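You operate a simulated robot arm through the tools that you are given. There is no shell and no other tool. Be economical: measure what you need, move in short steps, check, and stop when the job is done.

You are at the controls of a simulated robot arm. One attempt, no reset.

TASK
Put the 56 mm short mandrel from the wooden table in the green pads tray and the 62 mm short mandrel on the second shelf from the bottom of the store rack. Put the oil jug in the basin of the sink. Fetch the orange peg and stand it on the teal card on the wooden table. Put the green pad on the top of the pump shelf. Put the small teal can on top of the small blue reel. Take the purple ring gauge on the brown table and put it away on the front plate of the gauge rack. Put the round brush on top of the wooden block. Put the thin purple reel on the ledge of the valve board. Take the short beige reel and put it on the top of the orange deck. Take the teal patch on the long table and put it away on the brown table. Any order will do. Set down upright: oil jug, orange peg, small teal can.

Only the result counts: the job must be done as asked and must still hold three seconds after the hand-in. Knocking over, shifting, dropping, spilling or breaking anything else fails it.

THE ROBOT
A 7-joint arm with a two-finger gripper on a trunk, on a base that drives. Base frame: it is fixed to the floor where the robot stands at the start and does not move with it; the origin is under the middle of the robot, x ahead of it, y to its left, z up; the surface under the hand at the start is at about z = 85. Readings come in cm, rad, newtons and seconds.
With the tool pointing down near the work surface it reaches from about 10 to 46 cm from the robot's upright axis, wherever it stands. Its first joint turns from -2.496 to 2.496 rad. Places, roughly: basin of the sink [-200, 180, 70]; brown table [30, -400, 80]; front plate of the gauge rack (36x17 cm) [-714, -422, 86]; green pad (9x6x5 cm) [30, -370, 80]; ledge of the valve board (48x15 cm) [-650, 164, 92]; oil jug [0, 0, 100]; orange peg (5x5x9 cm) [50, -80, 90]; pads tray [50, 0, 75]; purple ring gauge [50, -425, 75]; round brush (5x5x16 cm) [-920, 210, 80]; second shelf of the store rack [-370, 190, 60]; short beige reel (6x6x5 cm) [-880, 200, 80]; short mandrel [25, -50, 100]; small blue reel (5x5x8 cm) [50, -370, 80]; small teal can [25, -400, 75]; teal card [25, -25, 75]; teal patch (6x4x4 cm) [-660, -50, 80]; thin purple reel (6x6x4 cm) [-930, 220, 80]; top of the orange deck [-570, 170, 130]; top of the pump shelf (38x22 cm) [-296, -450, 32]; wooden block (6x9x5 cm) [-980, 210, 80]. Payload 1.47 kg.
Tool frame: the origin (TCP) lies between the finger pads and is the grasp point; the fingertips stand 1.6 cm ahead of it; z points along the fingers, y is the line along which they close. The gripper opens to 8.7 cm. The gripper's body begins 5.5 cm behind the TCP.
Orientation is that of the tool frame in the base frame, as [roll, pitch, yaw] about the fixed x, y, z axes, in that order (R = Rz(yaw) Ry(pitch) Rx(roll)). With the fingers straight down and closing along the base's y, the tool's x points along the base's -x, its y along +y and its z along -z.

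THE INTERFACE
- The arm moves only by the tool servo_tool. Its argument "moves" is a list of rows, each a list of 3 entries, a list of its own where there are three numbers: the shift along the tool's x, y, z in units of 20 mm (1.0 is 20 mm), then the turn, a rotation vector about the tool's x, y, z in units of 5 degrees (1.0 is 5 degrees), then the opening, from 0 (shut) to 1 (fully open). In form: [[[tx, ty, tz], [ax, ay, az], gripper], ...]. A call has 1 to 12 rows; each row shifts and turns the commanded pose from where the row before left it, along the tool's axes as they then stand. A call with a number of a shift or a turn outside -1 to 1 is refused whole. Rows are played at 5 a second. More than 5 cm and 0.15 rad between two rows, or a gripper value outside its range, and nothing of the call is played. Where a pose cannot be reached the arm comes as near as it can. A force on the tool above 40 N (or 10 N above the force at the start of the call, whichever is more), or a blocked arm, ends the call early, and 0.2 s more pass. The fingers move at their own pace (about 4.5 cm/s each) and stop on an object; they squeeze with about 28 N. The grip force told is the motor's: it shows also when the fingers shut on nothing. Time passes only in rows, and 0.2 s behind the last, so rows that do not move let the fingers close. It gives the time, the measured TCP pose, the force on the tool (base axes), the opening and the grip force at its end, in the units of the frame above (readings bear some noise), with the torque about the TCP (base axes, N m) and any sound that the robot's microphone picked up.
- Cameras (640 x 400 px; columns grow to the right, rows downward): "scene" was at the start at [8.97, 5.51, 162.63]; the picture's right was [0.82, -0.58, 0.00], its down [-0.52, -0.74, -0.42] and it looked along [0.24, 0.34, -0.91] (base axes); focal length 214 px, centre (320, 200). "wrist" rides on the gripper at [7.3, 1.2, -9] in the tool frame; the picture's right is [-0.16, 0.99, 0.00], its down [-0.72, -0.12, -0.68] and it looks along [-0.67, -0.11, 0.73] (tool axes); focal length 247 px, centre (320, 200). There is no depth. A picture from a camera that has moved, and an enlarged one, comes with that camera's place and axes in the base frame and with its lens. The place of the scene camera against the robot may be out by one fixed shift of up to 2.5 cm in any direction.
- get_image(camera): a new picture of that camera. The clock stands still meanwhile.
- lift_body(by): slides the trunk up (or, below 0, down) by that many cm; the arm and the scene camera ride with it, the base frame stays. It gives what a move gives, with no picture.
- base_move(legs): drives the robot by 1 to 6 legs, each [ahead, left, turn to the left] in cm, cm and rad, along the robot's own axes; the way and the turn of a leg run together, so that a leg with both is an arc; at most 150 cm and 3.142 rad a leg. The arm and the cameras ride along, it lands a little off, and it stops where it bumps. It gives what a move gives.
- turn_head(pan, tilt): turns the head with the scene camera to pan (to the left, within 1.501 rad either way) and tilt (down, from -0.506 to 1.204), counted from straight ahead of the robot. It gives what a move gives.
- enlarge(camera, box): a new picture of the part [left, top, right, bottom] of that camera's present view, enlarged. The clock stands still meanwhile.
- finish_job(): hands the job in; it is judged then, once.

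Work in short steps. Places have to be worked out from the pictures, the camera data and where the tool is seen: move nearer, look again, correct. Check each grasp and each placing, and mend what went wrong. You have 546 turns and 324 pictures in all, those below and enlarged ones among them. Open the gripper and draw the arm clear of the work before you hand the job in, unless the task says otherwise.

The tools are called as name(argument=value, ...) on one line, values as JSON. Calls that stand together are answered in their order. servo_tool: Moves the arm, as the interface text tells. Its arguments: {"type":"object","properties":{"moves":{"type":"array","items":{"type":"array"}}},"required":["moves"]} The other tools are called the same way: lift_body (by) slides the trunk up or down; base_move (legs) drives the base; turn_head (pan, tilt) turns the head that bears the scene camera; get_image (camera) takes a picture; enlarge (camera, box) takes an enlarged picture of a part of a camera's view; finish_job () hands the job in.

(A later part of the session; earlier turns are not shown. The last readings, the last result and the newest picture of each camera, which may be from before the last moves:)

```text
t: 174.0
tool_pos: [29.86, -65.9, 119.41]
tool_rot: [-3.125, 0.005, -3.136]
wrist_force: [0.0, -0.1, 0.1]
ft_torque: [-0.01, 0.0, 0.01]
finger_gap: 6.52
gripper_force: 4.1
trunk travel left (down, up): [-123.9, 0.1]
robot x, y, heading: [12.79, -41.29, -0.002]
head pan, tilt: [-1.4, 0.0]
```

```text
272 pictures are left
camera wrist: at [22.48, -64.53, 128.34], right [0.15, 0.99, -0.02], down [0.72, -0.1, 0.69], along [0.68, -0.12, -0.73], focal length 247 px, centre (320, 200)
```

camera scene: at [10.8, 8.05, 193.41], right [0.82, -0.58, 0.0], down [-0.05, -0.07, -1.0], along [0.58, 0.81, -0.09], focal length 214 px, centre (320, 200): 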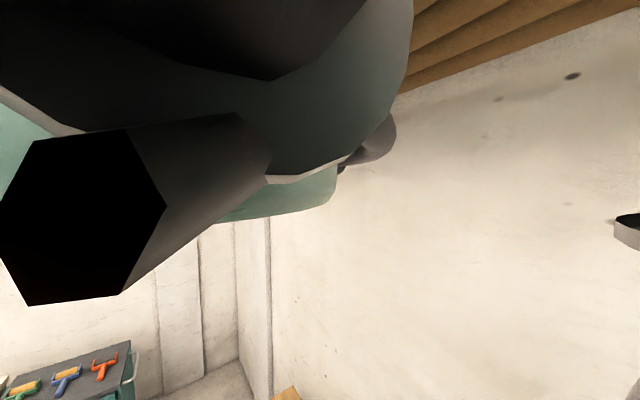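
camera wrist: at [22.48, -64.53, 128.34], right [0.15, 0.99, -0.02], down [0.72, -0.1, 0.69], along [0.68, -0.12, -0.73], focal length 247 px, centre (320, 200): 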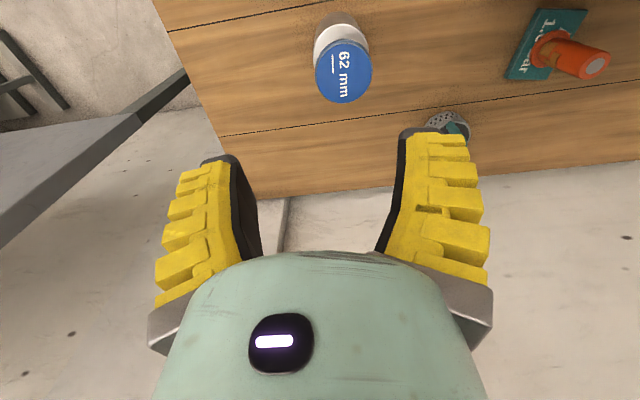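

Knob is at about (30,-63.9). Shift 2 left and lower 10 for a check.

base_move(legs=[[0, 2, 0]])

lift_body(by=-11)

servo_tool(moves=[[[0, 0, 0], [0, 0, 0], 0.9], [[0, 0, 0], [0, 0, 0], 0.9]])

get_image(camera="wrist")

```text
t: 174.8
tool_pos: [29.97, -63.98, 119.56]
tool_rot: [-3.126, 0.005, -3.138]
wrist_force: [-0.6, -0.7, 0.3]
ft_torque: [0.0, -0.01, -0.02]
finger_gap: 6.55
gripper_force: 3.1
trunk travel left (down, up): [-123.9, 0.1]
robot x, y, heading: [12.77, -39.16, -0.004]
head pan, tilt: [-1.4, 0.0]
```

```text
t: 176.2
tool_pos: [29.96, -63.99, 108.56]
tool_rot: [-3.127, 0.006, -3.137]
wrist_force: [-0.2, -0.5, -0.3]
ft_torque: [0.0, -0.03, 0.02]
finger_gap: 6.52
gripper_force: 2.8
trunk travel left (down, up): [-112.9, 11.1]
robot x, y, heading: [12.61, -39.38, -0.004]
head pan, tilt: [-1.4, 0.0]
```

```text
t: 176.8
tool_pos: [29.91, -63.9, 108.47]
tool_rot: [-3.125, 0.004, -3.136]
wrist_force: [-0.9, 0.0, 0.0]
ft_torque: [0.02, -0.05, -0.03]
finger_gap: 8.04
gripper_force: 0.9
trunk travel left (down, up): [-112.9, 11.1]
robot x, y, heading: [12.89, -39.5, -0.006]
head pan, tilt: [-1.4, 0.0]
```

```text
271 pictures are left
camera wrist: at [22.48, -62.52, 117.34], right [0.15, 0.99, -0.01], down [0.72, -0.1, 0.69], along [0.68, -0.12, -0.73], focal length 247 px, centre (320, 200)
```

wrist: 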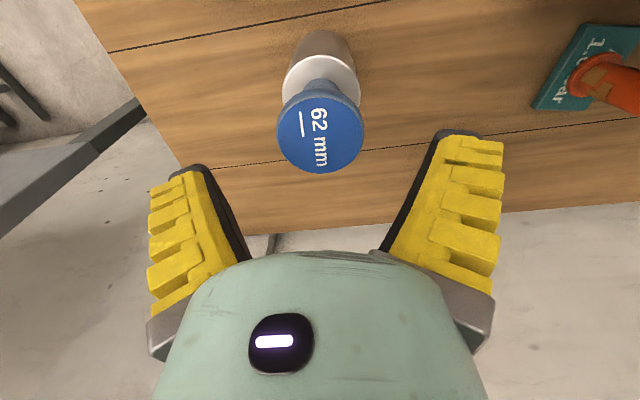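

Aligned. Lower 8.4 and grip.

lift_body(by=-8.3)

servo_tool(moves=[[[0, 0, 0], [0, 0, 0], 0.3], [[0, 0, 0], [0, 0, 0], 0], [[0, 0, 0], [0, 0, 0], 0], [[0, 0, 0], [0, 0, 0], 0], [[0, 0, 0], [0, 0, 0], 0]])

lift_body(by=19)

get_image(camera="wrist")

```text
t: 178.0
tool_pos: [29.91, -63.9, 100.27]
tool_rot: [-3.126, 0.005, -3.137]
wrist_force: [-0.1, -1.7, 5.2]
ft_torque: [-0.01, 0.05, 0.04]
finger_gap: 8.06
gripper_force: 4.8
trunk travel left (down, up): [-104.6, 19.4]
robot x, y, heading: [12.63, -39.31, -0.007]
head pan, tilt: [-1.4, 0.0]
```

```text
t: 179.3
tool_pos: [30.0, -64.0, 100.29]
tool_rot: [-3.126, 0.006, -3.139]
wrist_force: [1.4, 5.7, 34.3]
ft_torque: [0.66, -0.54, 0.08]
finger_gap: 4.76
gripper_force: 27.9
trunk travel left (down, up): [-104.6, 19.4]
robot x, y, heading: [12.63, -39.17, -0.01]
head pan, tilt: [-1.4, 0.0]
stopped in row 5: the force on the tool passed its limit at 41 N (the readings are from after the stop); the commanded pose is now the measured one
```

```text
t: 181.3
tool_pos: [29.77, -63.81, 119.2]
tool_rot: [-3.124, 0.004, -3.136]
wrist_force: [0.4, 0.2, -4.7]
ft_torque: [0.03, 0.0, 0.01]
finger_gap: 4.66
gripper_force: 27.5
trunk travel left (down, up): [-123.6, 0.4]
robot x, y, heading: [12.88, -39.46, -0.005]
head pan, tilt: [-1.4, 0.0]
```

```text
270 pictures are left
camera wrist: at [22.41, -62.52, 128.07], right [0.15, 0.99, -0.01], down [0.72, -0.1, 0.68], along [0.68, -0.12, -0.73], focal length 247 px, centre (320, 200)
```

wrist: 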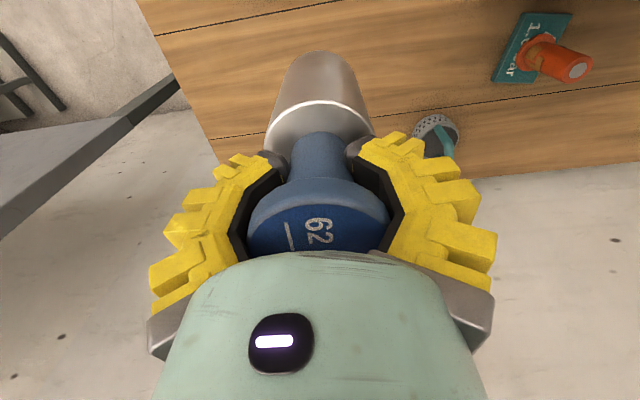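

Held. I raise the arm a bit more and then back off the table along y=-64.

servo_tool(moves=[[[0, 0, -1], [0, 0, 0], 0], [[0, 0, -1], [0, 0, 0], 0], [[0, 0, -1], [0, 0, 0], 0], [[0, 0, -1], [0, 0, 0], 0], [[0, 0, -1], [0, 0, 0], 0]])

base_move(legs=[[-70, 0, 0]])

get_image(camera="wrist")

```text
t: 182.5
tool_pos: [29.87, -63.78, 129.32]
tool_rot: [-3.125, 0.005, -3.135]
wrist_force: [-0.2, 0.7, -3.9]
ft_torque: [-0.03, 0.04, -0.01]
finger_gap: 4.68
gripper_force: 27.7
trunk travel left (down, up): [-123.6, 0.4]
robot x, y, heading: [12.8, -39.44, -0.005]
head pan, tilt: [-1.4, 0.0]
```

```text
t: 186.4
tool_pos: [-40.63, -63.36, 129.33]
tool_rot: [-3.126, 0.003, 3.14]
wrist_force: [-0.8, 0.0, -3.9]
ft_torque: [-0.05, -0.01, -0.01]
finger_gap: 4.64
gripper_force: 27.6
trunk travel left (down, up): [-123.6, 0.4]
robot x, y, heading: [-57.2, -38.44, -0.014]
head pan, tilt: [-1.4, 0.0]
```

```text
269 pictures are left
camera wrist: at [-47.95, -61.8, 138.1], right [0.16, 0.99, -0.02], down [0.72, -0.11, 0.69], along [0.67, -0.12, -0.73], focal length 247 px, centre (320, 200)
```

wrist: 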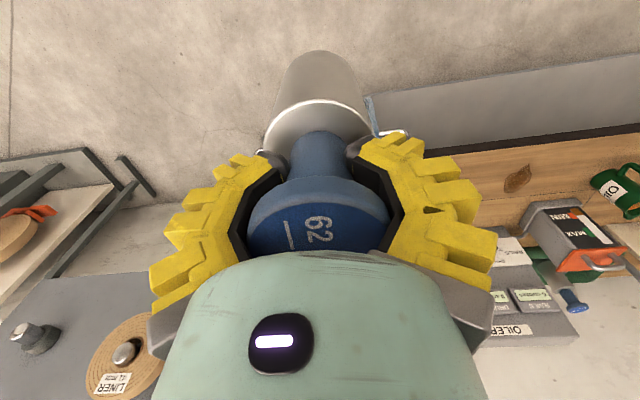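

Clear of the table. I turn the robot to face -x to see the route toward the store rack.

base_move(legs=[[0, 0, 2.5]])

get_image(camera="wrist")

turn_head(pan=0, tilt=0.4)

get_image(camera="scene")

```text
t: 192.7
tool_pos: [-56.79, -8.78, 129.27]
tool_rot: [-3.127, 0.004, -0.623]
wrist_force: [0.1, -0.4, -3.8]
ft_torque: [-0.01, -0.03, 0.01]
finger_gap: 4.68
gripper_force: 28.6
trunk travel left (down, up): [-123.6, 0.4]
robot x, y, heading: [-57.65, -38.81, 2.505]
head pan, tilt: [-1.4, 0.0]
```

```text
268 pictures are left
camera wrist: at [-51.77, -13.98, 138.1], right [-0.7, -0.71, -0.02], down [-0.52, 0.51, 0.69], along [-0.48, 0.49, -0.73], focal length 247 px, centre (320, 200)
```

wrist: 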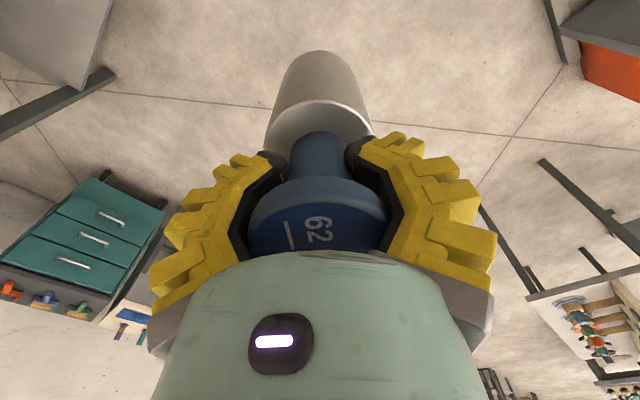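

```text
t: 194.3
tool_pos: [-56.8, -8.66, 129.21]
tool_rot: [-3.125, 0.003, -0.625]
wrist_force: [-1.0, 0.1, -3.2]
ft_torque: [-0.03, 0.0, -0.01]
finger_gap: 4.66
gripper_force: 27.6
trunk travel left (down, up): [-123.6, 0.4]
robot x, y, heading: [-57.2, -38.66, 2.507]
head pan, tilt: [0.0, 0.4]
```

```text
267 pictures are left
camera scene: at [-72.03, -28.39, 193.83], right [0.59, 0.8, 0.0], down [0.31, -0.23, -0.92], along [-0.74, 0.55, -0.39], focal length 214 px, centre (320, 200)
```

scene: 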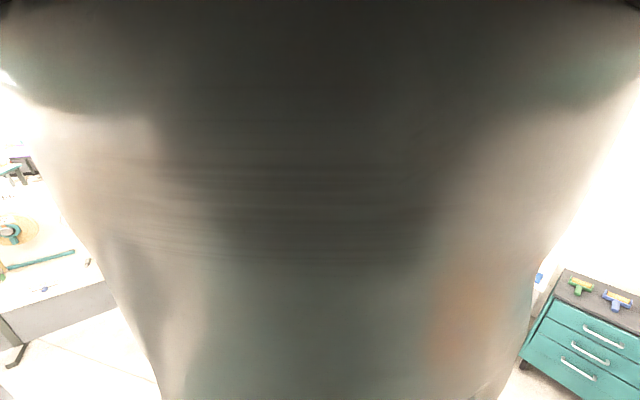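

The head's pan works now but the arm blocks straight ahead. I pan left and right.

turn_head(pan=0.9, tilt=0.5)

get_image(camera="scene")

turn_head(pan=-0.9, tilt=0.5)

get_image(camera="scene")

```text
t: 195.5
tool_pos: [-56.91, -8.79, 129.32]
tool_rot: [-3.127, 0.004, -0.625]
wrist_force: [-0.1, -0.2, -3.7]
ft_torque: [-0.01, -0.03, 0.0]
finger_gap: 4.68
gripper_force: 27.7
trunk travel left (down, up): [-123.6, 0.4]
robot x, y, heading: [-57.46, -38.47, 2.504]
head pan, tilt: [0.901, 0.499]
```

```text
266 pictures are left
camera scene: at [-73.61, -32.1, 193.45], right [0.2, 0.98, 0.0], down [0.42, -0.08, -0.9], along [-0.89, 0.18, -0.43], focal length 214 px, centre (320, 200)
```

scene: 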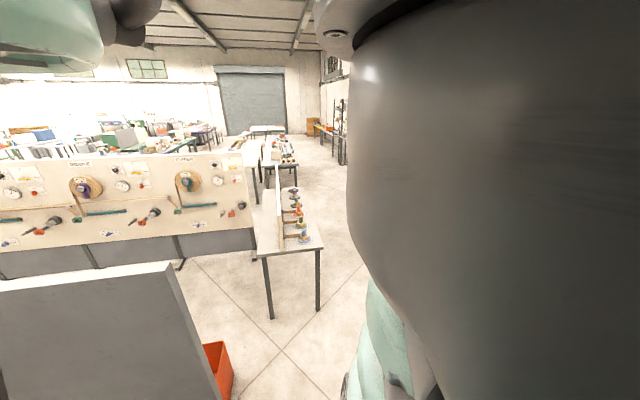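

```text
t: 197.3
tool_pos: [-56.84, -8.84, 129.26]
tool_rot: [-3.126, 0.003, -0.621]
wrist_force: [-0.7, -0.5, -3.2]
ft_torque: [-0.01, 0.0, 0.03]
finger_gap: 4.65
gripper_force: 28.2
trunk travel left (down, up): [-123.6, 0.4]
robot x, y, heading: [-57.68, -38.46, 2.507]
head pan, tilt: [-0.901, 0.499]
```

```text
265 pictures are left
camera scene: at [-69.19, -26.02, 193.02], right [0.86, 0.51, 0.0], down [0.24, -0.4, -0.88], along [-0.45, 0.76, -0.47], focal length 214 px, centre (320, 200)
```

scene: 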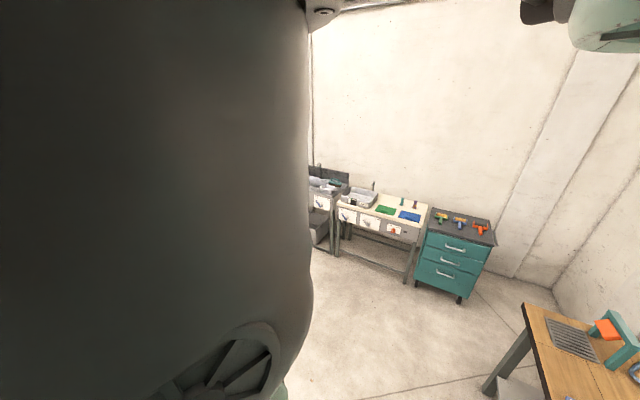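

The scene camera gives a good overview. I face +y and drive along the corridor (y≈45) toward the store rack at x≈-370, pausing to look.

base_move(legs=[[0, 0, -0.936], [80, 0, 0], [0, 120, 0]])

get_image(camera="scene")

get_image(camera="wrist")

```text
t: 209.7
tool_pos: [-152.51, 59.15, 129.3]
tool_rot: [-3.126, 0.003, -1.569]
wrist_force: [-0.1, 0.3, -3.6]
ft_torque: [-0.01, 0.02, 0.05]
finger_gap: 4.66
gripper_force: 28.4
trunk travel left (down, up): [-123.6, 0.4]
robot x, y, heading: [-177.42, 42.06, 1.557]
head pan, tilt: [-0.901, 0.499]
```

```text
264 pictures are left
camera scene: at [-174.69, 58.0, 193.3], right [0.91, -0.42, 0.0], down [-0.19, -0.4, -0.9], along [0.38, 0.81, -0.44], focal length 214 px, centre (320, 200)
```

scene: 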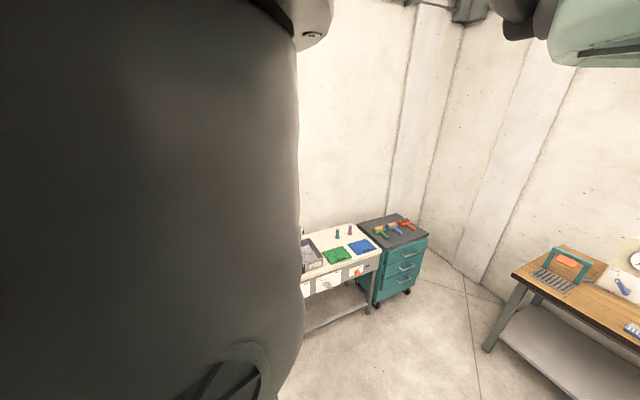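

```text
263 pictures are left
camera wrist: at [-153.98, 51.89, 138.1], right [-0.99, 0.16, -0.02], down [0.1, 0.72, 0.69], along [0.12, 0.67, -0.73], focal length 247 px, centre (320, 200)
```

wrist: 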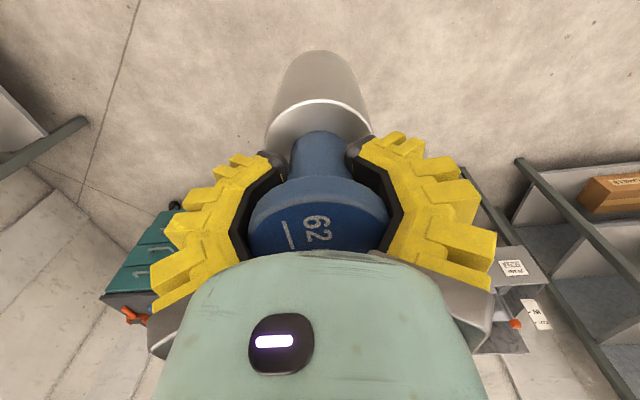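

Pan left to see the racks further along.

turn_head(pan=1.4, tilt=0.6)

get_image(camera="scene")

```text
t: 211.8
tool_pos: [-152.51, 59.02, 129.38]
tool_rot: [-3.126, 0.002, -1.57]
wrist_force: [0.2, -0.5, -4.7]
ft_torque: [-0.03, -0.01, -0.03]
finger_gap: 4.67
gripper_force: 27.8
trunk travel left (down, up): [-123.6, 0.4]
robot x, y, heading: [-176.99, 42.57, 1.564]
head pan, tilt: [1.4, 0.6]
```

```text
262 pictures are left
camera scene: at [-181.66, 58.14, 192.52], right [0.94, 0.34, 0.0], down [0.18, -0.49, -0.86], along [-0.29, 0.8, -0.52], focal length 214 px, centre (320, 200)
```

scene: 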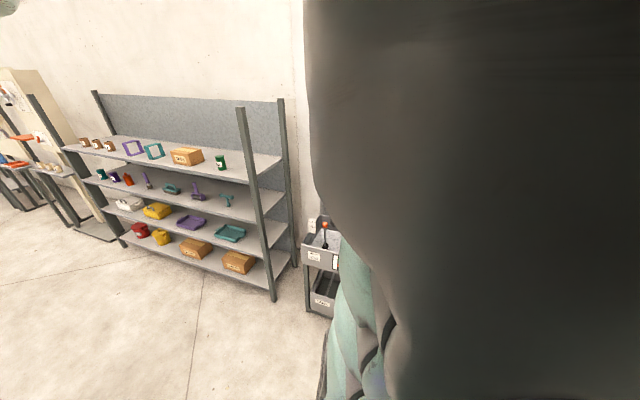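

This is the store rack: four shelves. Enlarge to see the second shelf from the bottom.

enlarge(camera="scene", box=[50, 80, 310, 310])

```text
1.74 times, centred on (180, 195) of scene
camera zoom: at [-181.66, 58.14, 192.52], right [0.94, 0.34, 0.0], down [0.18, -0.49, -0.86], along [-0.29, 0.8, -0.52], focal length 373 px, centre (564, 209)
```

zoom: 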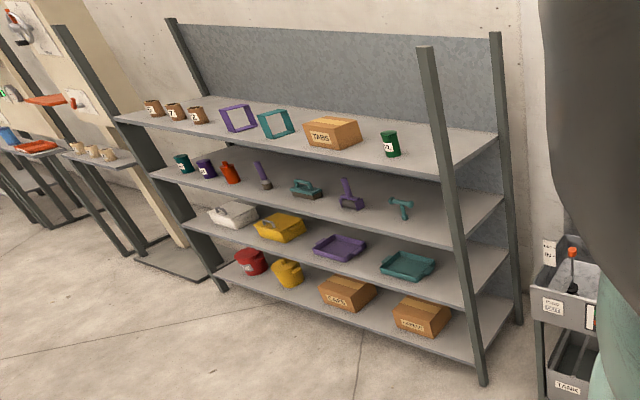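

Shelf 2 (z≈60) has only ~30 cm headroom, so I'll park the mandrel on the top shelf's front edge and regrasp it horizontally. First extend the arm forward and up.

servo_tool(moves=[[[-1, 0, -0.4], [0, 0, 0], 0], [[-1, 0, -0.4], [0, 0, 0], 0], [[-1, 0, -0.4], [0, 0, 0], 0], [[-1, 0, -0.4], [0, 0, 0], 0], [[-1, 0, -0.4], [0, 0, 0], 0], [[-1, 0, -0.4], [0, 0, 0], 0], [[-1, 0, -0.4], [0, 0, 0], 0], [[-1, 0, -0.4], [0, 0, 0], 0], [[-1, 0, -0.4], [0, 0, 0], 0], [[-1, 0, -0.4], [0, 0, 0], 0]])

```text
t: 214.0
tool_pos: [-152.73, 79.12, 137.4]
tool_rot: [-3.126, 0.004, -1.569]
wrist_force: [-0.9, -0.6, -3.9]
ft_torque: [-0.02, -0.02, 0.02]
finger_gap: 4.68
gripper_force: 27.6
trunk travel left (down, up): [-123.6, 0.4]
robot x, y, heading: [-176.94, 42.56, 1.558]
head pan, tilt: [1.4, 0.6]
```

Extend a bit higher, then drive to the front of the rack's right part.

servo_tool(moves=[[[0, 0, -1], [0, 0, 0], 0], [[0, 0, -1], [0, 0, 0], 0], [[0, 0, -1], [0, 0, 0], 0]])

base_move(legs=[[0, 148, 0], [55, 0, 0]])

get_image(camera="wrist")

```text
t: 214.8
tool_pos: [-153.01, 79.14, 143.41]
tool_rot: [-3.126, 0.002, -1.567]
wrist_force: [0.2, -0.7, -3.9]
ft_torque: [0.02, 0.02, -0.04]
finger_gap: 4.67
gripper_force: 27.6
trunk travel left (down, up): [-123.6, 0.4]
robot x, y, heading: [-176.88, 41.97, 1.559]
head pan, tilt: [1.4, 0.6]
```

```text
t: 225.0
tool_pos: [-302.37, 135.43, 143.37]
tool_rot: [-3.126, 0.003, -1.57]
wrist_force: [-0.3, -0.1, -4.5]
ft_torque: [-0.04, 0.0, 0.01]
finger_gap: 4.66
gripper_force: 27.9
trunk travel left (down, up): [-123.6, 0.4]
robot x, y, heading: [-326.87, 98.56, 1.561]
head pan, tilt: [1.4, 0.6]
```

```text
260 pictures are left
camera wrist: at [-303.73, 128.17, 152.18], right [-0.99, 0.16, -0.02], down [0.1, 0.72, 0.68], along [0.12, 0.67, -0.73], focal length 247 px, centre (320, 200)
```

wrist: 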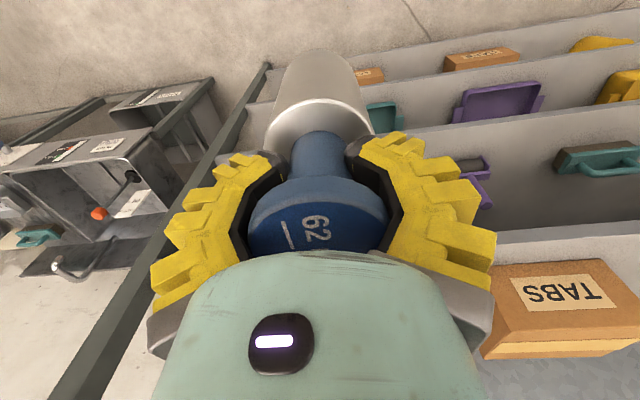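

I approach in two steps to put the hand above the top shelf front area.

base_move(legs=[[25, 0, 0]])

get_image(camera="wrist")

```text
t: 226.8
tool_pos: [-302.12, 159.99, 143.32]
tool_rot: [-3.127, 0.001, -1.57]
wrist_force: [0.6, -6.8, -4.8]
ft_torque: [-0.96, -0.16, -0.05]
finger_gap: 4.69
gripper_force: 27.9
trunk travel left (down, up): [-123.6, 0.4]
robot x, y, heading: [-326.26, 122.83, 1.565]
head pan, tilt: [1.4, 0.6]
```

```text
259 pictures are left
camera wrist: at [-303.48, 152.77, 152.14], right [-0.99, 0.16, -0.02], down [0.1, 0.72, 0.68], along [0.12, 0.67, -0.73], focal length 247 px, centre (320, 200)
```

wrist: 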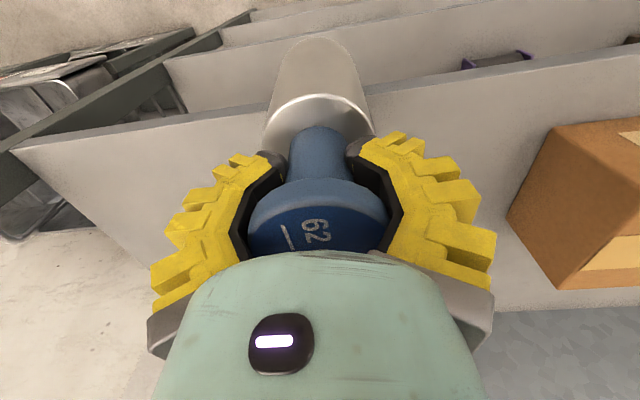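

The mandrel's foot touched the top shelf's front edge; that shelf is at z≈129. I back off and raise the arm.

base_move(legs=[[-6, 0, 0]])

servo_tool(moves=[[[0, 0, -1], [0, 0, 0], 0], [[0, 0, -1], [0, 0, 0], 0], [[0, 0, -1], [0, 0, 0], 0], [[0, 0, -1], [0, 0, 0], 0]])

get_image(camera="wrist")

```text
t: 227.8
tool_pos: [-302.1, 153.92, 143.31]
tool_rot: [-3.125, 0.003, -1.571]
wrist_force: [0.6, 0.0, -4.2]
ft_torque: [0.03, 0.0, -0.02]
finger_gap: 4.67
gripper_force: 28.5
trunk travel left (down, up): [-123.6, 0.4]
robot x, y, heading: [-325.7, 116.87, 1.566]
head pan, tilt: [1.4, 0.6]
```

```text
t: 228.8
tool_pos: [-302.28, 154.01, 151.37]
tool_rot: [-3.127, 0.003, -1.57]
wrist_force: [0.0, 0.6, -3.9]
ft_torque: [0.02, -0.01, 0.01]
finger_gap: 4.65
gripper_force: 27.7
trunk travel left (down, up): [-123.6, 0.4]
robot x, y, heading: [-326.63, 117.63, 1.557]
head pan, tilt: [1.4, 0.6]
```

```text
258 pictures are left
camera wrist: at [-303.72, 146.84, 160.17], right [-0.99, 0.16, -0.01], down [0.1, 0.72, 0.68], along [0.12, 0.67, -0.73], focal length 247 px, centre (320, 200)
```

wrist: 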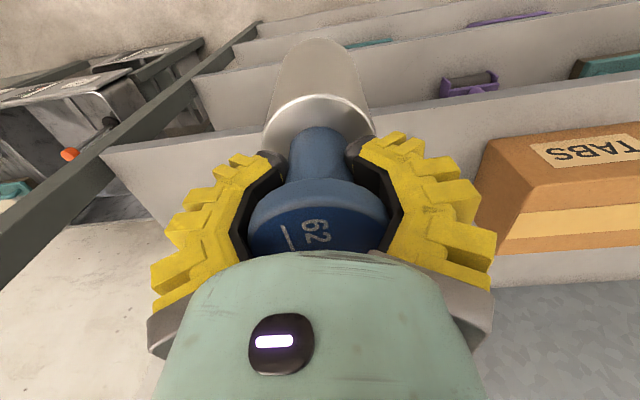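

Foot now at z≈136, above the shelf. I advance 22 and lower to contact.

base_move(legs=[[20, 0, 0]])

lift_body(by=-5)

lift_body(by=-1)

```text
t: 230.3
tool_pos: [-302.16, 173.91, 151.28]
tool_rot: [-3.125, 0.005, -1.568]
wrist_force: [-0.5, 0.0, -3.7]
ft_torque: [0.04, -0.02, -0.01]
finger_gap: 4.66
gripper_force: 27.6
trunk travel left (down, up): [-123.6, 0.4]
robot x, y, heading: [-326.19, 137.1, 1.563]
head pan, tilt: [1.4, 0.6]
```

```text
t: 231.3
tool_pos: [-302.08, 173.89, 146.41]
tool_rot: [-3.124, 0.002, -1.567]
wrist_force: [-0.7, 0.4, -2.7]
ft_torque: [0.0, 0.04, -0.01]
finger_gap: 4.7
gripper_force: 28.0
trunk travel left (down, up): [-118.6, 5.4]
robot x, y, heading: [-326.16, 136.83, 1.561]
head pan, tilt: [1.4, 0.6]
```

```text
t: 231.8
tool_pos: [-301.98, 173.98, 145.7]
tool_rot: [-3.123, 0.007, -1.567]
wrist_force: [-2.4, -1.6, 17.1]
ft_torque: [-0.02, 0.25, 0.02]
finger_gap: 4.65
gripper_force: 27.6
trunk travel left (down, up): [-117.6, 6.4]
robot x, y, heading: [-325.96, 137.08, 1.561]
head pan, tilt: [1.4, 0.6]
stopped: the force on the tool passed its limit at 44 N (the readings are from after the stop); the commanded pose is now the measured one
```

Contact. Open and rise.

servo_tool(moves=[[[0, 0, 0], [0, 0, 0], 0.55], [[0, 0, 0], [0, 0, 0], 0.7], [[0, 0, 0], [0, 0, 0], 0.9], [[0, 0, 0], [0, 0, 0], 0.9], [[0, 0, -1], [0, 0, 0], 0.9], [[0, 0, -1], [0, 0, 0], 0.9], [[0, 0, -1], [0, 0, 0], 0.9]])

lift_body(by=6)

get_image(camera="wrist")

```text
t: 233.4
tool_pos: [-303.04, 173.39, 148.33]
tool_rot: [-3.119, 0.01, -1.567]
wrist_force: [-0.5, 0.0, -0.3]
ft_torque: [0.01, 0.04, 0.02]
finger_gap: 8.05
gripper_force: 1.6
out of reach, approached as far as the arm can: row 6, 7
trunk travel left (down, up): [-117.6, 6.4]
robot x, y, heading: [-326.32, 136.98, 1.568]
head pan, tilt: [1.4, 0.6]
```

```text
t: 234.4
tool_pos: [-303.1, 173.37, 154.28]
tool_rot: [-3.118, 0.01, -1.566]
wrist_force: [0.0, -0.6, 0.1]
ft_torque: [-0.03, 0.03, -0.01]
finger_gap: 8.02
gripper_force: 0.9
trunk travel left (down, up): [-123.6, 0.4]
robot x, y, heading: [-325.82, 137.05, 1.562]
head pan, tilt: [1.4, 0.6]
```

```text
257 pictures are left
camera wrist: at [-304.59, 166.15, 163.1], right [-0.99, 0.16, -0.02], down [0.1, 0.72, 0.69], along [0.12, 0.68, -0.72], focal length 247 px, centre (320, 200)
```

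wrist: 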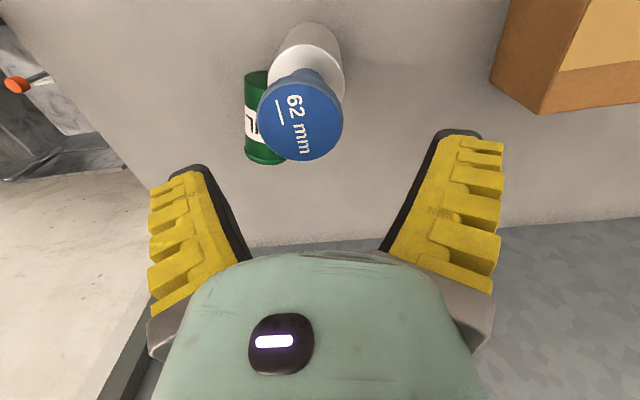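

The mandrel stands on the top shelf with a green can close to its right. I back off and turn the hand: 180° yaw, then fingers forward.

base_move(legs=[[-45, 0, 0]])

servo_tool(moves=[[[0, 0, 1], [0, 0, 1], 0.6], [[0, 0, 1], [0, 0, 1], 0.6], [[0, 0, 1], [0, 0, 1], 0.6], [[0, 0, 1], [0, 0, 1], 0.6], [[0, 0, 1], [0, 0, 1], 0.6], [[0, 0, 0], [0, 0, 1], 0.6], [[0, 0, 0], [0, 0, 1], 0.6], [[0, 0, 0], [0, 0, 1], 0.6], [[0, 0, 0], [0, 0, 1], 0.6], [[0, 0, 0], [0, 0, 1], 0.6], [[0, 0, 0], [0, 0, 1], 0.6], [[0, 0, 0], [0, 0, 1], 0.6]])

servo_tool(moves=[[[0, 0, 0], [0, 0, 1], 0.6], [[0, 0, 0], [0, 0, 1], 0.6], [[0, 0, 0], [0, 0, 1], 0.6], [[0, 0, 0], [0, 0, 1], 0.6], [[0, 0, 0], [0, 0, 1], 0.6], [[0, 0, 0], [0, 0, 1], 0.6], [[0, 0, 0], [0, 0, 1], 0.6], [[0, 0, 0], [0, 0, 1], 0.6], [[0, 0, 0], [0, 0, 1], 0.6], [[0, 0, 0], [0, 0, 1], 0.6], [[0, 0, 0], [0, 0, 1], 0.6], [[0, 0, 0], [0, 0, 1], 0.6]])

servo_tool(moves=[[[0, 0, 0], [0, 0, 1], 0.6], [[0, 0, 0], [0, 0, 1], 0.6], [[0, 0, 0], [0, 0, 1], 0.6], [[0, 0, 0], [0, 0, 1], 0.6], [[0, 0, 0], [0, 0, 1], 0.6], [[0, 0, 0], [0, 0, 1], 0.6], [[0, 0, 0], [0, 0, 1], 0.6], [[0, 0, 0], [0, 0, 1], 0.6], [[0, 0, 0], [0, 0, 1], 0.6], [[0, 0, 0], [0, 0, 1], 0.6], [[0, 0, 0], [0, 0, 1], 0.6], [[0, 0, 0], [0, 0, 1], 0.6]])

```text
t: 237.1
tool_pos: [-303.59, 128.86, 154.28]
tool_rot: [-3.118, 0.013, -1.567]
wrist_force: [-0.1, -0.4, -0.9]
ft_torque: [0.01, 0.01, 0.03]
finger_gap: 8.01
gripper_force: 1.1
trunk travel left (down, up): [-123.6, 0.4]
robot x, y, heading: [-326.73, 92.48, 1.563]
head pan, tilt: [1.4, 0.6]
```

```text
t: 239.7
tool_pos: [-303.3, 129.0, 144.37]
tool_rot: [-3.141, 0.023, -2.618]
wrist_force: [-0.3, 0.1, 0.0]
ft_torque: [0.02, 0.01, 0.01]
finger_gap: 5.74
gripper_force: 3.8
trunk travel left (down, up): [-123.6, 0.4]
robot x, y, heading: [-326.67, 92.7, 1.566]
head pan, tilt: [1.4, 0.6]
```

```text
t: 242.3
tool_pos: [-303.32, 128.97, 144.39]
tool_rot: [3.12, 0.014, 2.618]
wrist_force: [0.5, -0.8, 0.0]
ft_torque: [0.02, 0.0, -0.01]
finger_gap: 5.73
gripper_force: 3.4
trunk travel left (down, up): [-123.6, 0.4]
robot x, y, heading: [-326.65, 92.23, 1.561]
head pan, tilt: [1.4, 0.6]
```

```text
t: 244.9
tool_pos: [-303.18, 129.06, 144.4]
tool_rot: [3.119, -0.01, 1.572]
wrist_force: [-0.5, -0.7, 1.3]
ft_torque: [0.01, -0.01, 0.05]
finger_gap: 5.72
gripper_force: 4.0
trunk travel left (down, up): [-123.6, 0.4]
robot x, y, heading: [-326.6, 92.67, 1.559]
head pan, tilt: [1.4, 0.6]
```

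Flipped. Now pitch the fingers forward while pushing the TCP outward.

servo_tool(moves=[[[0.7, 0, 0], [0, 1, 0], 0.6], [[0.7, 0, 0], [0, 1, 0], 0.6], [[0.7, 0, 0.1], [0, 1, 0], 0.6], [[0.7, 0, 0.2], [0, 1, 0], 0.6], [[0.6, 0, 0.3], [0, 1, 0], 0.6], [[0.6, 0, 0.3], [0, 1, 0], 0.6], [[0.6, 0, 0.4], [0, 1, 0], 0.6], [[0.5, 0, 0.5], [0, 1, 0], 0.6], [[0.5, 0, 0.5], [0, 1, 0], 0.6]])

```text
t: 246.9
tool_pos: [-303.48, 141.72, 144.0]
tool_rot: [3.107, -0.797, 1.6]
wrist_force: [0.4, 0.1, -0.5]
ft_torque: [0.04, 0.0, 0.01]
finger_gap: 5.77
gripper_force: 3.8
trunk travel left (down, up): [-123.6, 0.4]
robot x, y, heading: [-326.67, 92.61, 1.561]
head pan, tilt: [1.4, 0.6]
```

servo_tool(moves=[[[0.2, 0, 0.4], [0, 1, 0], 0.6], [[0.2, 0, 0.4], [0, 1, 0], 0.6], [[0.2, 0, 0.4], [0, 1, 0], 0.6], [[0.1, 0, 0.4], [0, 1, 0], 0.6], [[0.1, 0, 0.4], [0, 1, 0], 0.6], [[0, 0, 0.4], [0, 1, 0], 0.6], [[0, 0, 0.4], [0, 1, 0], 0.6], [[0, 0, 0.4], [0, 1, 0], 0.6], [[0, 0, 0.4], [0, 0.8, 0], 0.6]])

get_image(camera="wrist")

```text
t: 248.9
tool_pos: [-303.28, 148.79, 142.36]
tool_rot: [1.793, -1.549, 2.923]
wrist_force: [-0.4, 0.0, -0.2]
ft_torque: [0.0, -0.01, -0.01]
finger_gap: 5.73
gripper_force: 3.5
trunk travel left (down, up): [-123.6, 0.4]
robot x, y, heading: [-326.69, 92.19, 1.56]
head pan, tilt: [1.4, 0.6]
```

```text
256 pictures are left
camera wrist: at [-302.46, 140.09, 149.63], right [0.99, 0.0, -0.14], down [-0.1, -0.68, -0.72], along [-0.09, 0.73, -0.68], focal length 247 px, centre (320, 200)
```

wrist: 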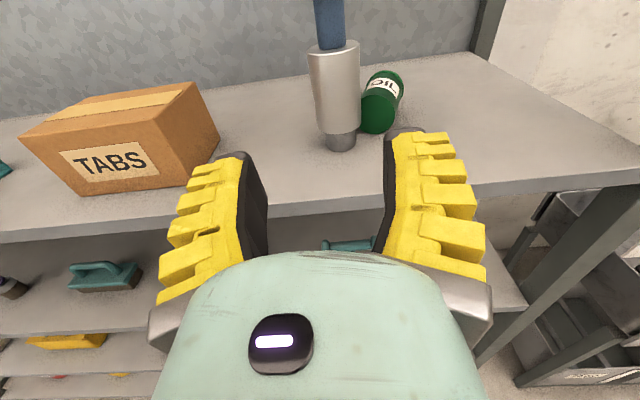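

Enlarge to check the green can and the mandrel.

enlarge(camera="wrist", box=[260, 0, 460, 160])

```text
2.50 times, centred on (360, 80) of wrist
camera zoom: at [-302.46, 140.09, 149.63], right [0.99, 0.0, -0.14], down [-0.1, -0.68, -0.72], along [-0.09, 0.73, -0.68], focal length 617 px, centre (220, 500)
```

zoom: 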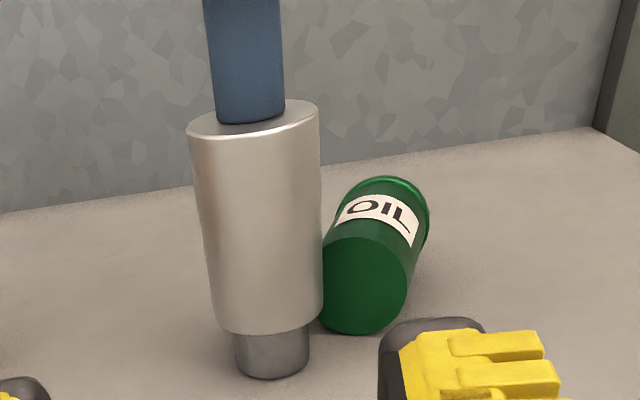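

The mandrel knocked over the small OIL can that stood at about (-301.6, 171.2); I must stand it up again later. First I take the mandrel by its knob horizontally: raise, open, approach.

servo_tool(moves=[[[0.8, 0.6, 0], [0, 0, 0], 0.95], [[0.8, 0, 0], [0, 0, 0], 0.95], [[0, 0, 0], [0, 0, 0], 0.95]])

base_move(legs=[[10, 0, 0]])

get_image(camera="wrist")

```text
t: 249.7
tool_pos: [-302.17, 148.85, 145.57]
tool_rot: [1.839, -1.549, 2.877]
wrist_force: [0.4, 0.3, -0.2]
ft_torque: [0.01, -0.02, -0.01]
finger_gap: 8.38
gripper_force: 0.6
trunk travel left (down, up): [-123.6, 0.4]
robot x, y, heading: [-326.38, 92.51, 1.56]
head pan, tilt: [1.4, 0.6]
```

```text
t: 250.8
tool_pos: [-302.17, 158.75, 145.52]
tool_rot: [1.852, -1.549, 2.86]
wrist_force: [0.2, -0.7, -0.3]
ft_torque: [0.03, 0.0, 0.0]
finger_gap: 8.37
gripper_force: 0.6
trunk travel left (down, up): [-123.6, 0.4]
robot x, y, heading: [-326.78, 102.29, 1.564]
head pan, tilt: [1.4, 0.6]
```

```text
254 pictures are left
camera wrist: at [-301.23, 149.95, 152.87], right [0.99, 0.0, -0.14], down [-0.1, -0.69, -0.72], along [-0.09, 0.73, -0.68], focal length 247 px, centre (320, 200)
```

wrist: 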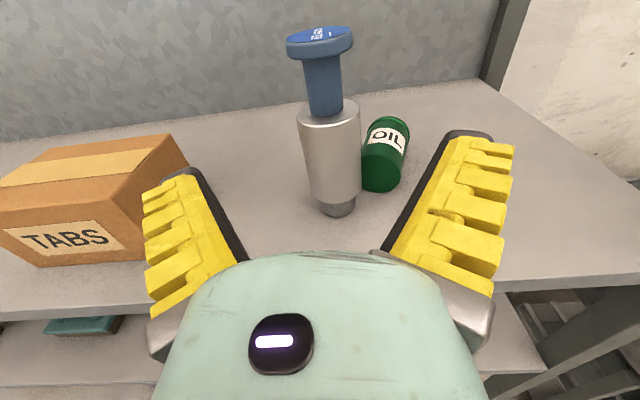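

Neck (about 3 cm wide, z 139–147) at (-301.9, 173.5). I set z to 143, opening 0.6, and advance.

servo_tool(moves=[[[-0.8, 0, 0], [0, 0, 0], 0.65], [[-0.5, 0.1, 0], [0, 0, 0], 0.65], [[0, 0, 0], [0, 0, 0], 0.65]])

base_move(legs=[[14, 0, 0]])

get_image(camera="wrist")

```text
t: 251.6
tool_pos: [-301.97, 158.68, 142.9]
tool_rot: [1.833, -1.548, 2.881]
wrist_force: [-0.2, 0.4, 0.0]
ft_torque: [-0.02, 0.01, 0.04]
finger_gap: 6.13
gripper_force: 3.7
trunk travel left (down, up): [-123.6, 0.4]
robot x, y, heading: [-326.57, 102.43, 1.568]
head pan, tilt: [1.4, 0.6]
```

```text
t: 253.0
tool_pos: [-301.84, 172.89, 142.94]
tool_rot: [1.859, -1.547, 2.859]
wrist_force: [-0.1, -0.2, 0.1]
ft_torque: [-0.01, 0.02, 0.01]
finger_gap: 6.13
gripper_force: 4.0
trunk travel left (down, up): [-123.6, 0.4]
robot x, y, heading: [-326.35, 116.12, 1.562]
head pan, tilt: [1.4, 0.6]
```

```text
253 pictures are left
camera wrist: at [-300.89, 164.02, 150.25], right [0.99, 0.0, -0.14], down [-0.1, -0.69, -0.72], along [-0.09, 0.73, -0.68], focal length 247 px, centre (320, 200)
```

wrist: 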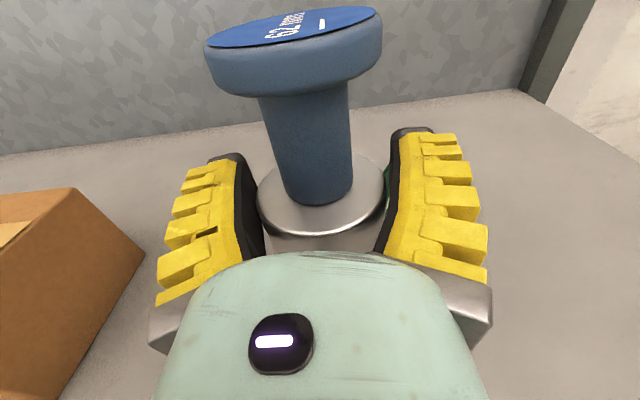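

The body's top is at z≈142, so I raise by 1.8 to centre on the neck and close.

servo_tool(moves=[[[0.9, 0, 0], [0, 0, 0], 0.65], [[0, 0, 0.2], [0, 0, 0], 0.65], [[0, 0, 0], [0, 0, 0], 0.3], [[0, 0, 0], [0, 0, 0], 0], [[0, 0, 0], [0, 0, 0], 0], [[0, 0, 0], [0, 0, 0], 0]])

get_image(camera="wrist")

```text
t: 254.4
tool_pos: [-301.85, 173.13, 144.79]
tool_rot: [1.819, -1.547, 2.896]
wrist_force: [-1.1, 0.2, 2.8]
ft_torque: [-0.03, 0.2, -0.06]
finger_gap: 2.56
gripper_force: 28.2
trunk travel left (down, up): [-123.6, 0.4]
robot x, y, heading: [-326.31, 116.54, 1.566]
head pan, tilt: [1.4, 0.6]
```

```text
252 pictures are left
camera wrist: at [-300.89, 164.41, 152.06], right [0.99, 0.0, -0.14], down [-0.1, -0.68, -0.72], along [-0.09, 0.73, -0.68], focal length 247 px, centre (320, 200)
```

wrist: 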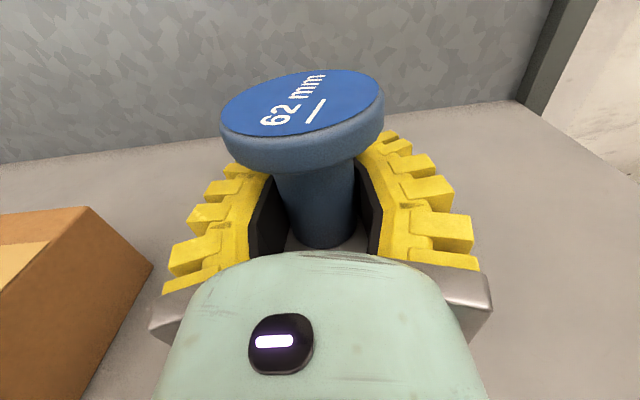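

Neck gripped. Lift 3 cm and back away from the rack.

servo_tool(moves=[[[0.75, 0, 0], [0, 0, 0], 0], [[0.75, 0, 0], [0, 0, 0], 0], [[0, 0, 0], [0, 0, 0], 0]])

base_move(legs=[[-30, 0, 0]])

get_image(camera="wrist")

```text
t: 255.2
tool_pos: [-301.9, 173.33, 147.57]
tool_rot: [1.93, -1.548, 2.785]
wrist_force: [-0.9, -0.6, -3.7]
ft_torque: [0.02, 0.0, -0.01]
finger_gap: 2.52
gripper_force: 27.9
trunk travel left (down, up): [-123.6, 0.4]
robot x, y, heading: [-326.54, 116.3, 1.56]
head pan, tilt: [1.4, 0.6]
```

```text
t: 257.2
tool_pos: [-302.24, 143.25, 147.66]
tool_rot: [1.88, -1.548, 2.833]
wrist_force: [0.4, 0.7, -3.9]
ft_torque: [0.11, 0.01, 0.01]
finger_gap: 0.6
gripper_force: 28.5
trunk travel left (down, up): [-123.6, 0.4]
robot x, y, heading: [-326.35, 86.21, 1.56]
head pan, tilt: [1.4, 0.6]
```

```text
251 pictures are left
camera wrist: at [-301.23, 134.5, 155.03], right [0.99, 0.0, -0.14], down [-0.1, -0.69, -0.72], along [-0.1, 0.73, -0.68], focal length 247 px, centre (320, 200)
```

wrist: 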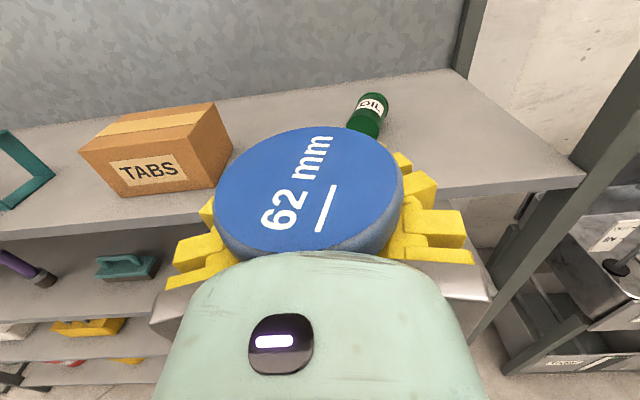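

The mandrel slid back a little toward the palm and now hangs caged by its knob, upright. I lower the trunk to look at the second shelf level.

lift_body(by=-50)

get_image(camera="wrist")

```text
refused: -50 is not a number from -40 to 40
```

```text
250 pictures are left
camera wrist: at [-301.23, 134.5, 155.03], right [0.99, 0.0, -0.14], down [-0.1, -0.69, -0.72], along [-0.1, 0.73, -0.68], focal length 247 px, centre (320, 200)
```

wrist: 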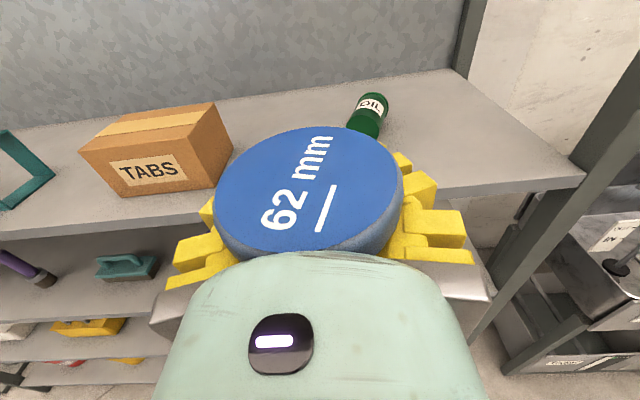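

lift_body(by=-40)

get_image(camera="wrist")

```text
t: 261.1
tool_pos: [-302.23, 143.19, 107.68]
tool_rot: [1.886, -1.548, 2.83]
wrist_force: [-0.3, -0.5, -4.4]
ft_torque: [0.11, 0.03, 0.01]
finger_gap: 0.63
gripper_force: 28.0
trunk travel left (down, up): [-83.6, 40.4]
robot x, y, heading: [-326.59, 86.61, 1.565]
head pan, tilt: [1.4, 0.6]
```

```text
249 pictures are left
camera wrist: at [-301.24, 134.49, 115.03], right [0.99, 0.0, -0.14], down [-0.1, -0.69, -0.72], along [-0.1, 0.73, -0.68], focal length 247 px, centre (320, 200)
```

wrist: 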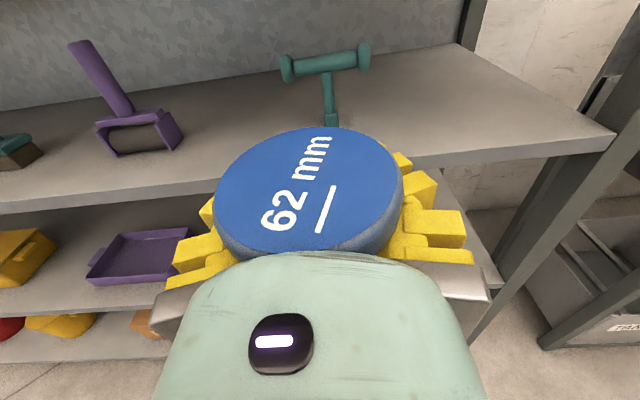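

Shelf 3 is at z≈95, so shelf 2 ≈60. Lower 25 more to look under it.

lift_body(by=-24)

get_image(camera="wrist")

```text
t: 263.6
tool_pos: [-302.07, 143.22, 83.79]
tool_rot: [1.883, -1.548, 2.833]
wrist_force: [0.5, -0.3, -3.5]
ft_torque: [0.12, -0.04, -0.03]
finger_gap: 0.62
gripper_force: 28.4
trunk travel left (down, up): [-59.6, 64.4]
robot x, y, heading: [-326.57, 86.11, 1.563]
head pan, tilt: [1.4, 0.6]
```

```text
248 pictures are left
camera wrist: at [-301.24, 134.48, 91.03], right [0.99, 0.0, -0.14], down [-0.1, -0.69, -0.72], along [-0.1, 0.73, -0.68], focal length 247 px, centre (320, 200)
```

wrist: 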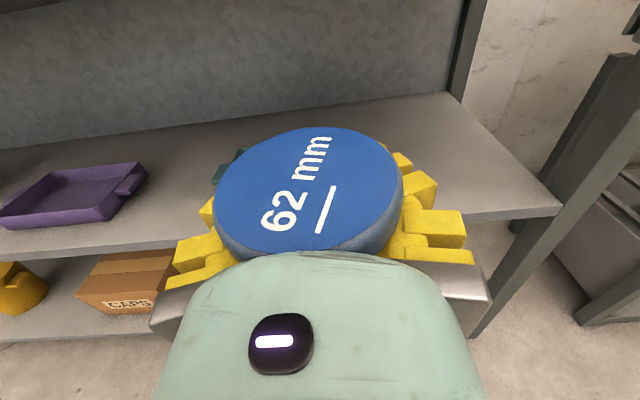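

Move right 17 cm to face the free right part and look.

base_move(legs=[[0, -16.5, 0]])

get_image(camera="wrist")

```text
t: 265.0
tool_pos: [-285.58, 143.22, 83.8]
tool_rot: [1.886, -1.548, 2.829]
wrist_force: [0.4, -0.4, -3.6]
ft_torque: [0.1, 0.0, 0.01]
finger_gap: 0.59
gripper_force: 28.5
trunk travel left (down, up): [-59.6, 64.4]
robot x, y, heading: [-310.22, 86.52, 1.564]
head pan, tilt: [1.4, 0.6]
```

```text
247 pictures are left
camera wrist: at [-284.66, 134.4, 91.03], right [0.99, 0.0, -0.14], down [-0.1, -0.69, -0.72], along [-0.1, 0.73, -0.68], focal length 247 px, centre (320, 200)
```

wrist: 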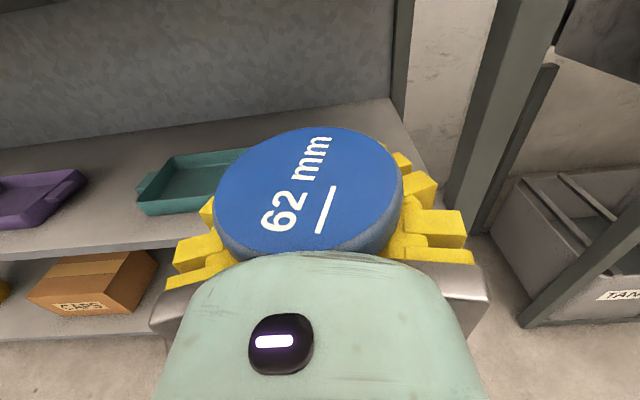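

Clear: the tray ends near x≈-301. Lower 4.8 and advance 28 under shelf 3.

lift_body(by=-4.8)

base_move(legs=[[14, 0, 0]])

get_image(camera="wrist")

```text
t: 265.9
tool_pos: [-285.61, 143.23, 78.89]
tool_rot: [1.886, -1.547, 2.831]
wrist_force: [-0.2, -0.5, -3.0]
ft_torque: [0.09, -0.02, -0.01]
finger_gap: 0.6
gripper_force: 28.0
trunk travel left (down, up): [-54.8, 69.2]
robot x, y, heading: [-309.62, 86.05, 1.565]
head pan, tilt: [1.4, 0.6]
```

```text
t: 267.2
tool_pos: [-285.53, 157.19, 78.99]
tool_rot: [1.877, -1.548, 2.839]
wrist_force: [0.2, 1.2, -4.0]
ft_torque: [0.11, -0.01, -0.01]
finger_gap: 0.59
gripper_force: 27.6
trunk travel left (down, up): [-54.8, 69.2]
robot x, y, heading: [-309.81, 100.3, 1.564]
head pan, tilt: [1.4, 0.6]
```

```text
246 pictures are left
camera wrist: at [-284.66, 148.4, 86.24], right [0.99, 0.01, -0.14], down [-0.1, -0.69, -0.72], along [-0.1, 0.73, -0.68], focal length 247 px, centre (320, 200)
```

wrist: 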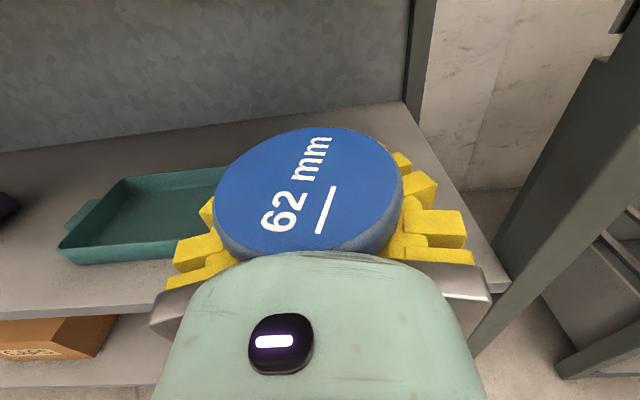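

Advance the remaining 14 cm.

base_move(legs=[[14.5, 0, 0]])

get_image(camera="wrist")

```text
t: 268.6
tool_pos: [-285.62, 171.72, 79.01]
tool_rot: [1.886, -1.55, 2.834]
wrist_force: [0.1, 1.2, -3.9]
ft_torque: [0.11, 0.02, -0.03]
finger_gap: 0.6
gripper_force: 27.9
trunk travel left (down, up): [-54.8, 69.2]
robot x, y, heading: [-309.6, 115.28, 1.567]
head pan, tilt: [1.4, 0.6]
```

```text
245 pictures are left
camera wrist: at [-284.67, 162.91, 86.23], right [0.99, 0.01, -0.14], down [-0.1, -0.69, -0.72], along [-0.1, 0.73, -0.68], focal length 247 px, centre (320, 200)
```

wrist: 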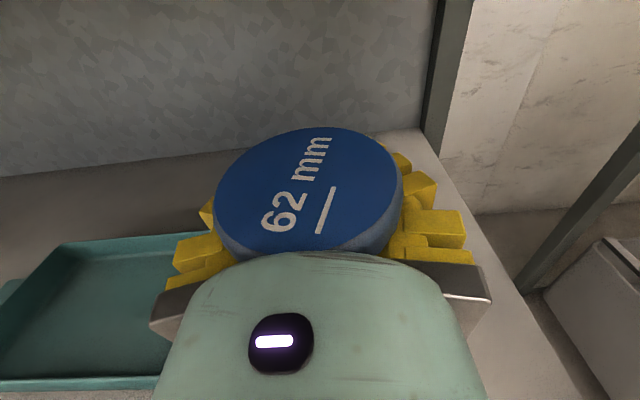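

Now lower to contact.

lift_body(by=-2)

lift_body(by=-0.6)

lift_body(by=-0.6)

```text
t: 269.2
tool_pos: [-285.64, 171.66, 76.86]
tool_rot: [1.909, -1.548, 2.812]
wrist_force: [0.3, 0.2, -4.1]
ft_torque: [0.09, -0.02, 0.0]
finger_gap: 0.58
gripper_force: 28.0
trunk travel left (down, up): [-52.8, 71.2]
robot x, y, heading: [-310.11, 114.68, 1.565]
head pan, tilt: [1.4, 0.6]
```

```text
t: 269.8
tool_pos: [-285.56, 171.65, 76.23]
tool_rot: [1.907, -1.548, 2.814]
wrist_force: [-0.5, 0.1, -3.6]
ft_torque: [0.11, -0.03, -0.02]
finger_gap: 0.6
gripper_force: 27.7
trunk travel left (down, up): [-52.2, 71.8]
robot x, y, heading: [-309.66, 114.75, 1.567]
head pan, tilt: [1.4, 0.6]
```

```text
t: 270.4
tool_pos: [-285.56, 171.82, 75.96]
tool_rot: [1.642, -1.546, 3.076]
wrist_force: [-0.5, -1.5, 11.4]
ft_torque: [-0.73, 0.1, -0.04]
finger_gap: 0.64
gripper_force: 27.6
trunk travel left (down, up): [-51.6, 72.4]
robot x, y, heading: [-310.1, 114.8, 1.569]
head pan, tilt: [1.4, 0.6]
```

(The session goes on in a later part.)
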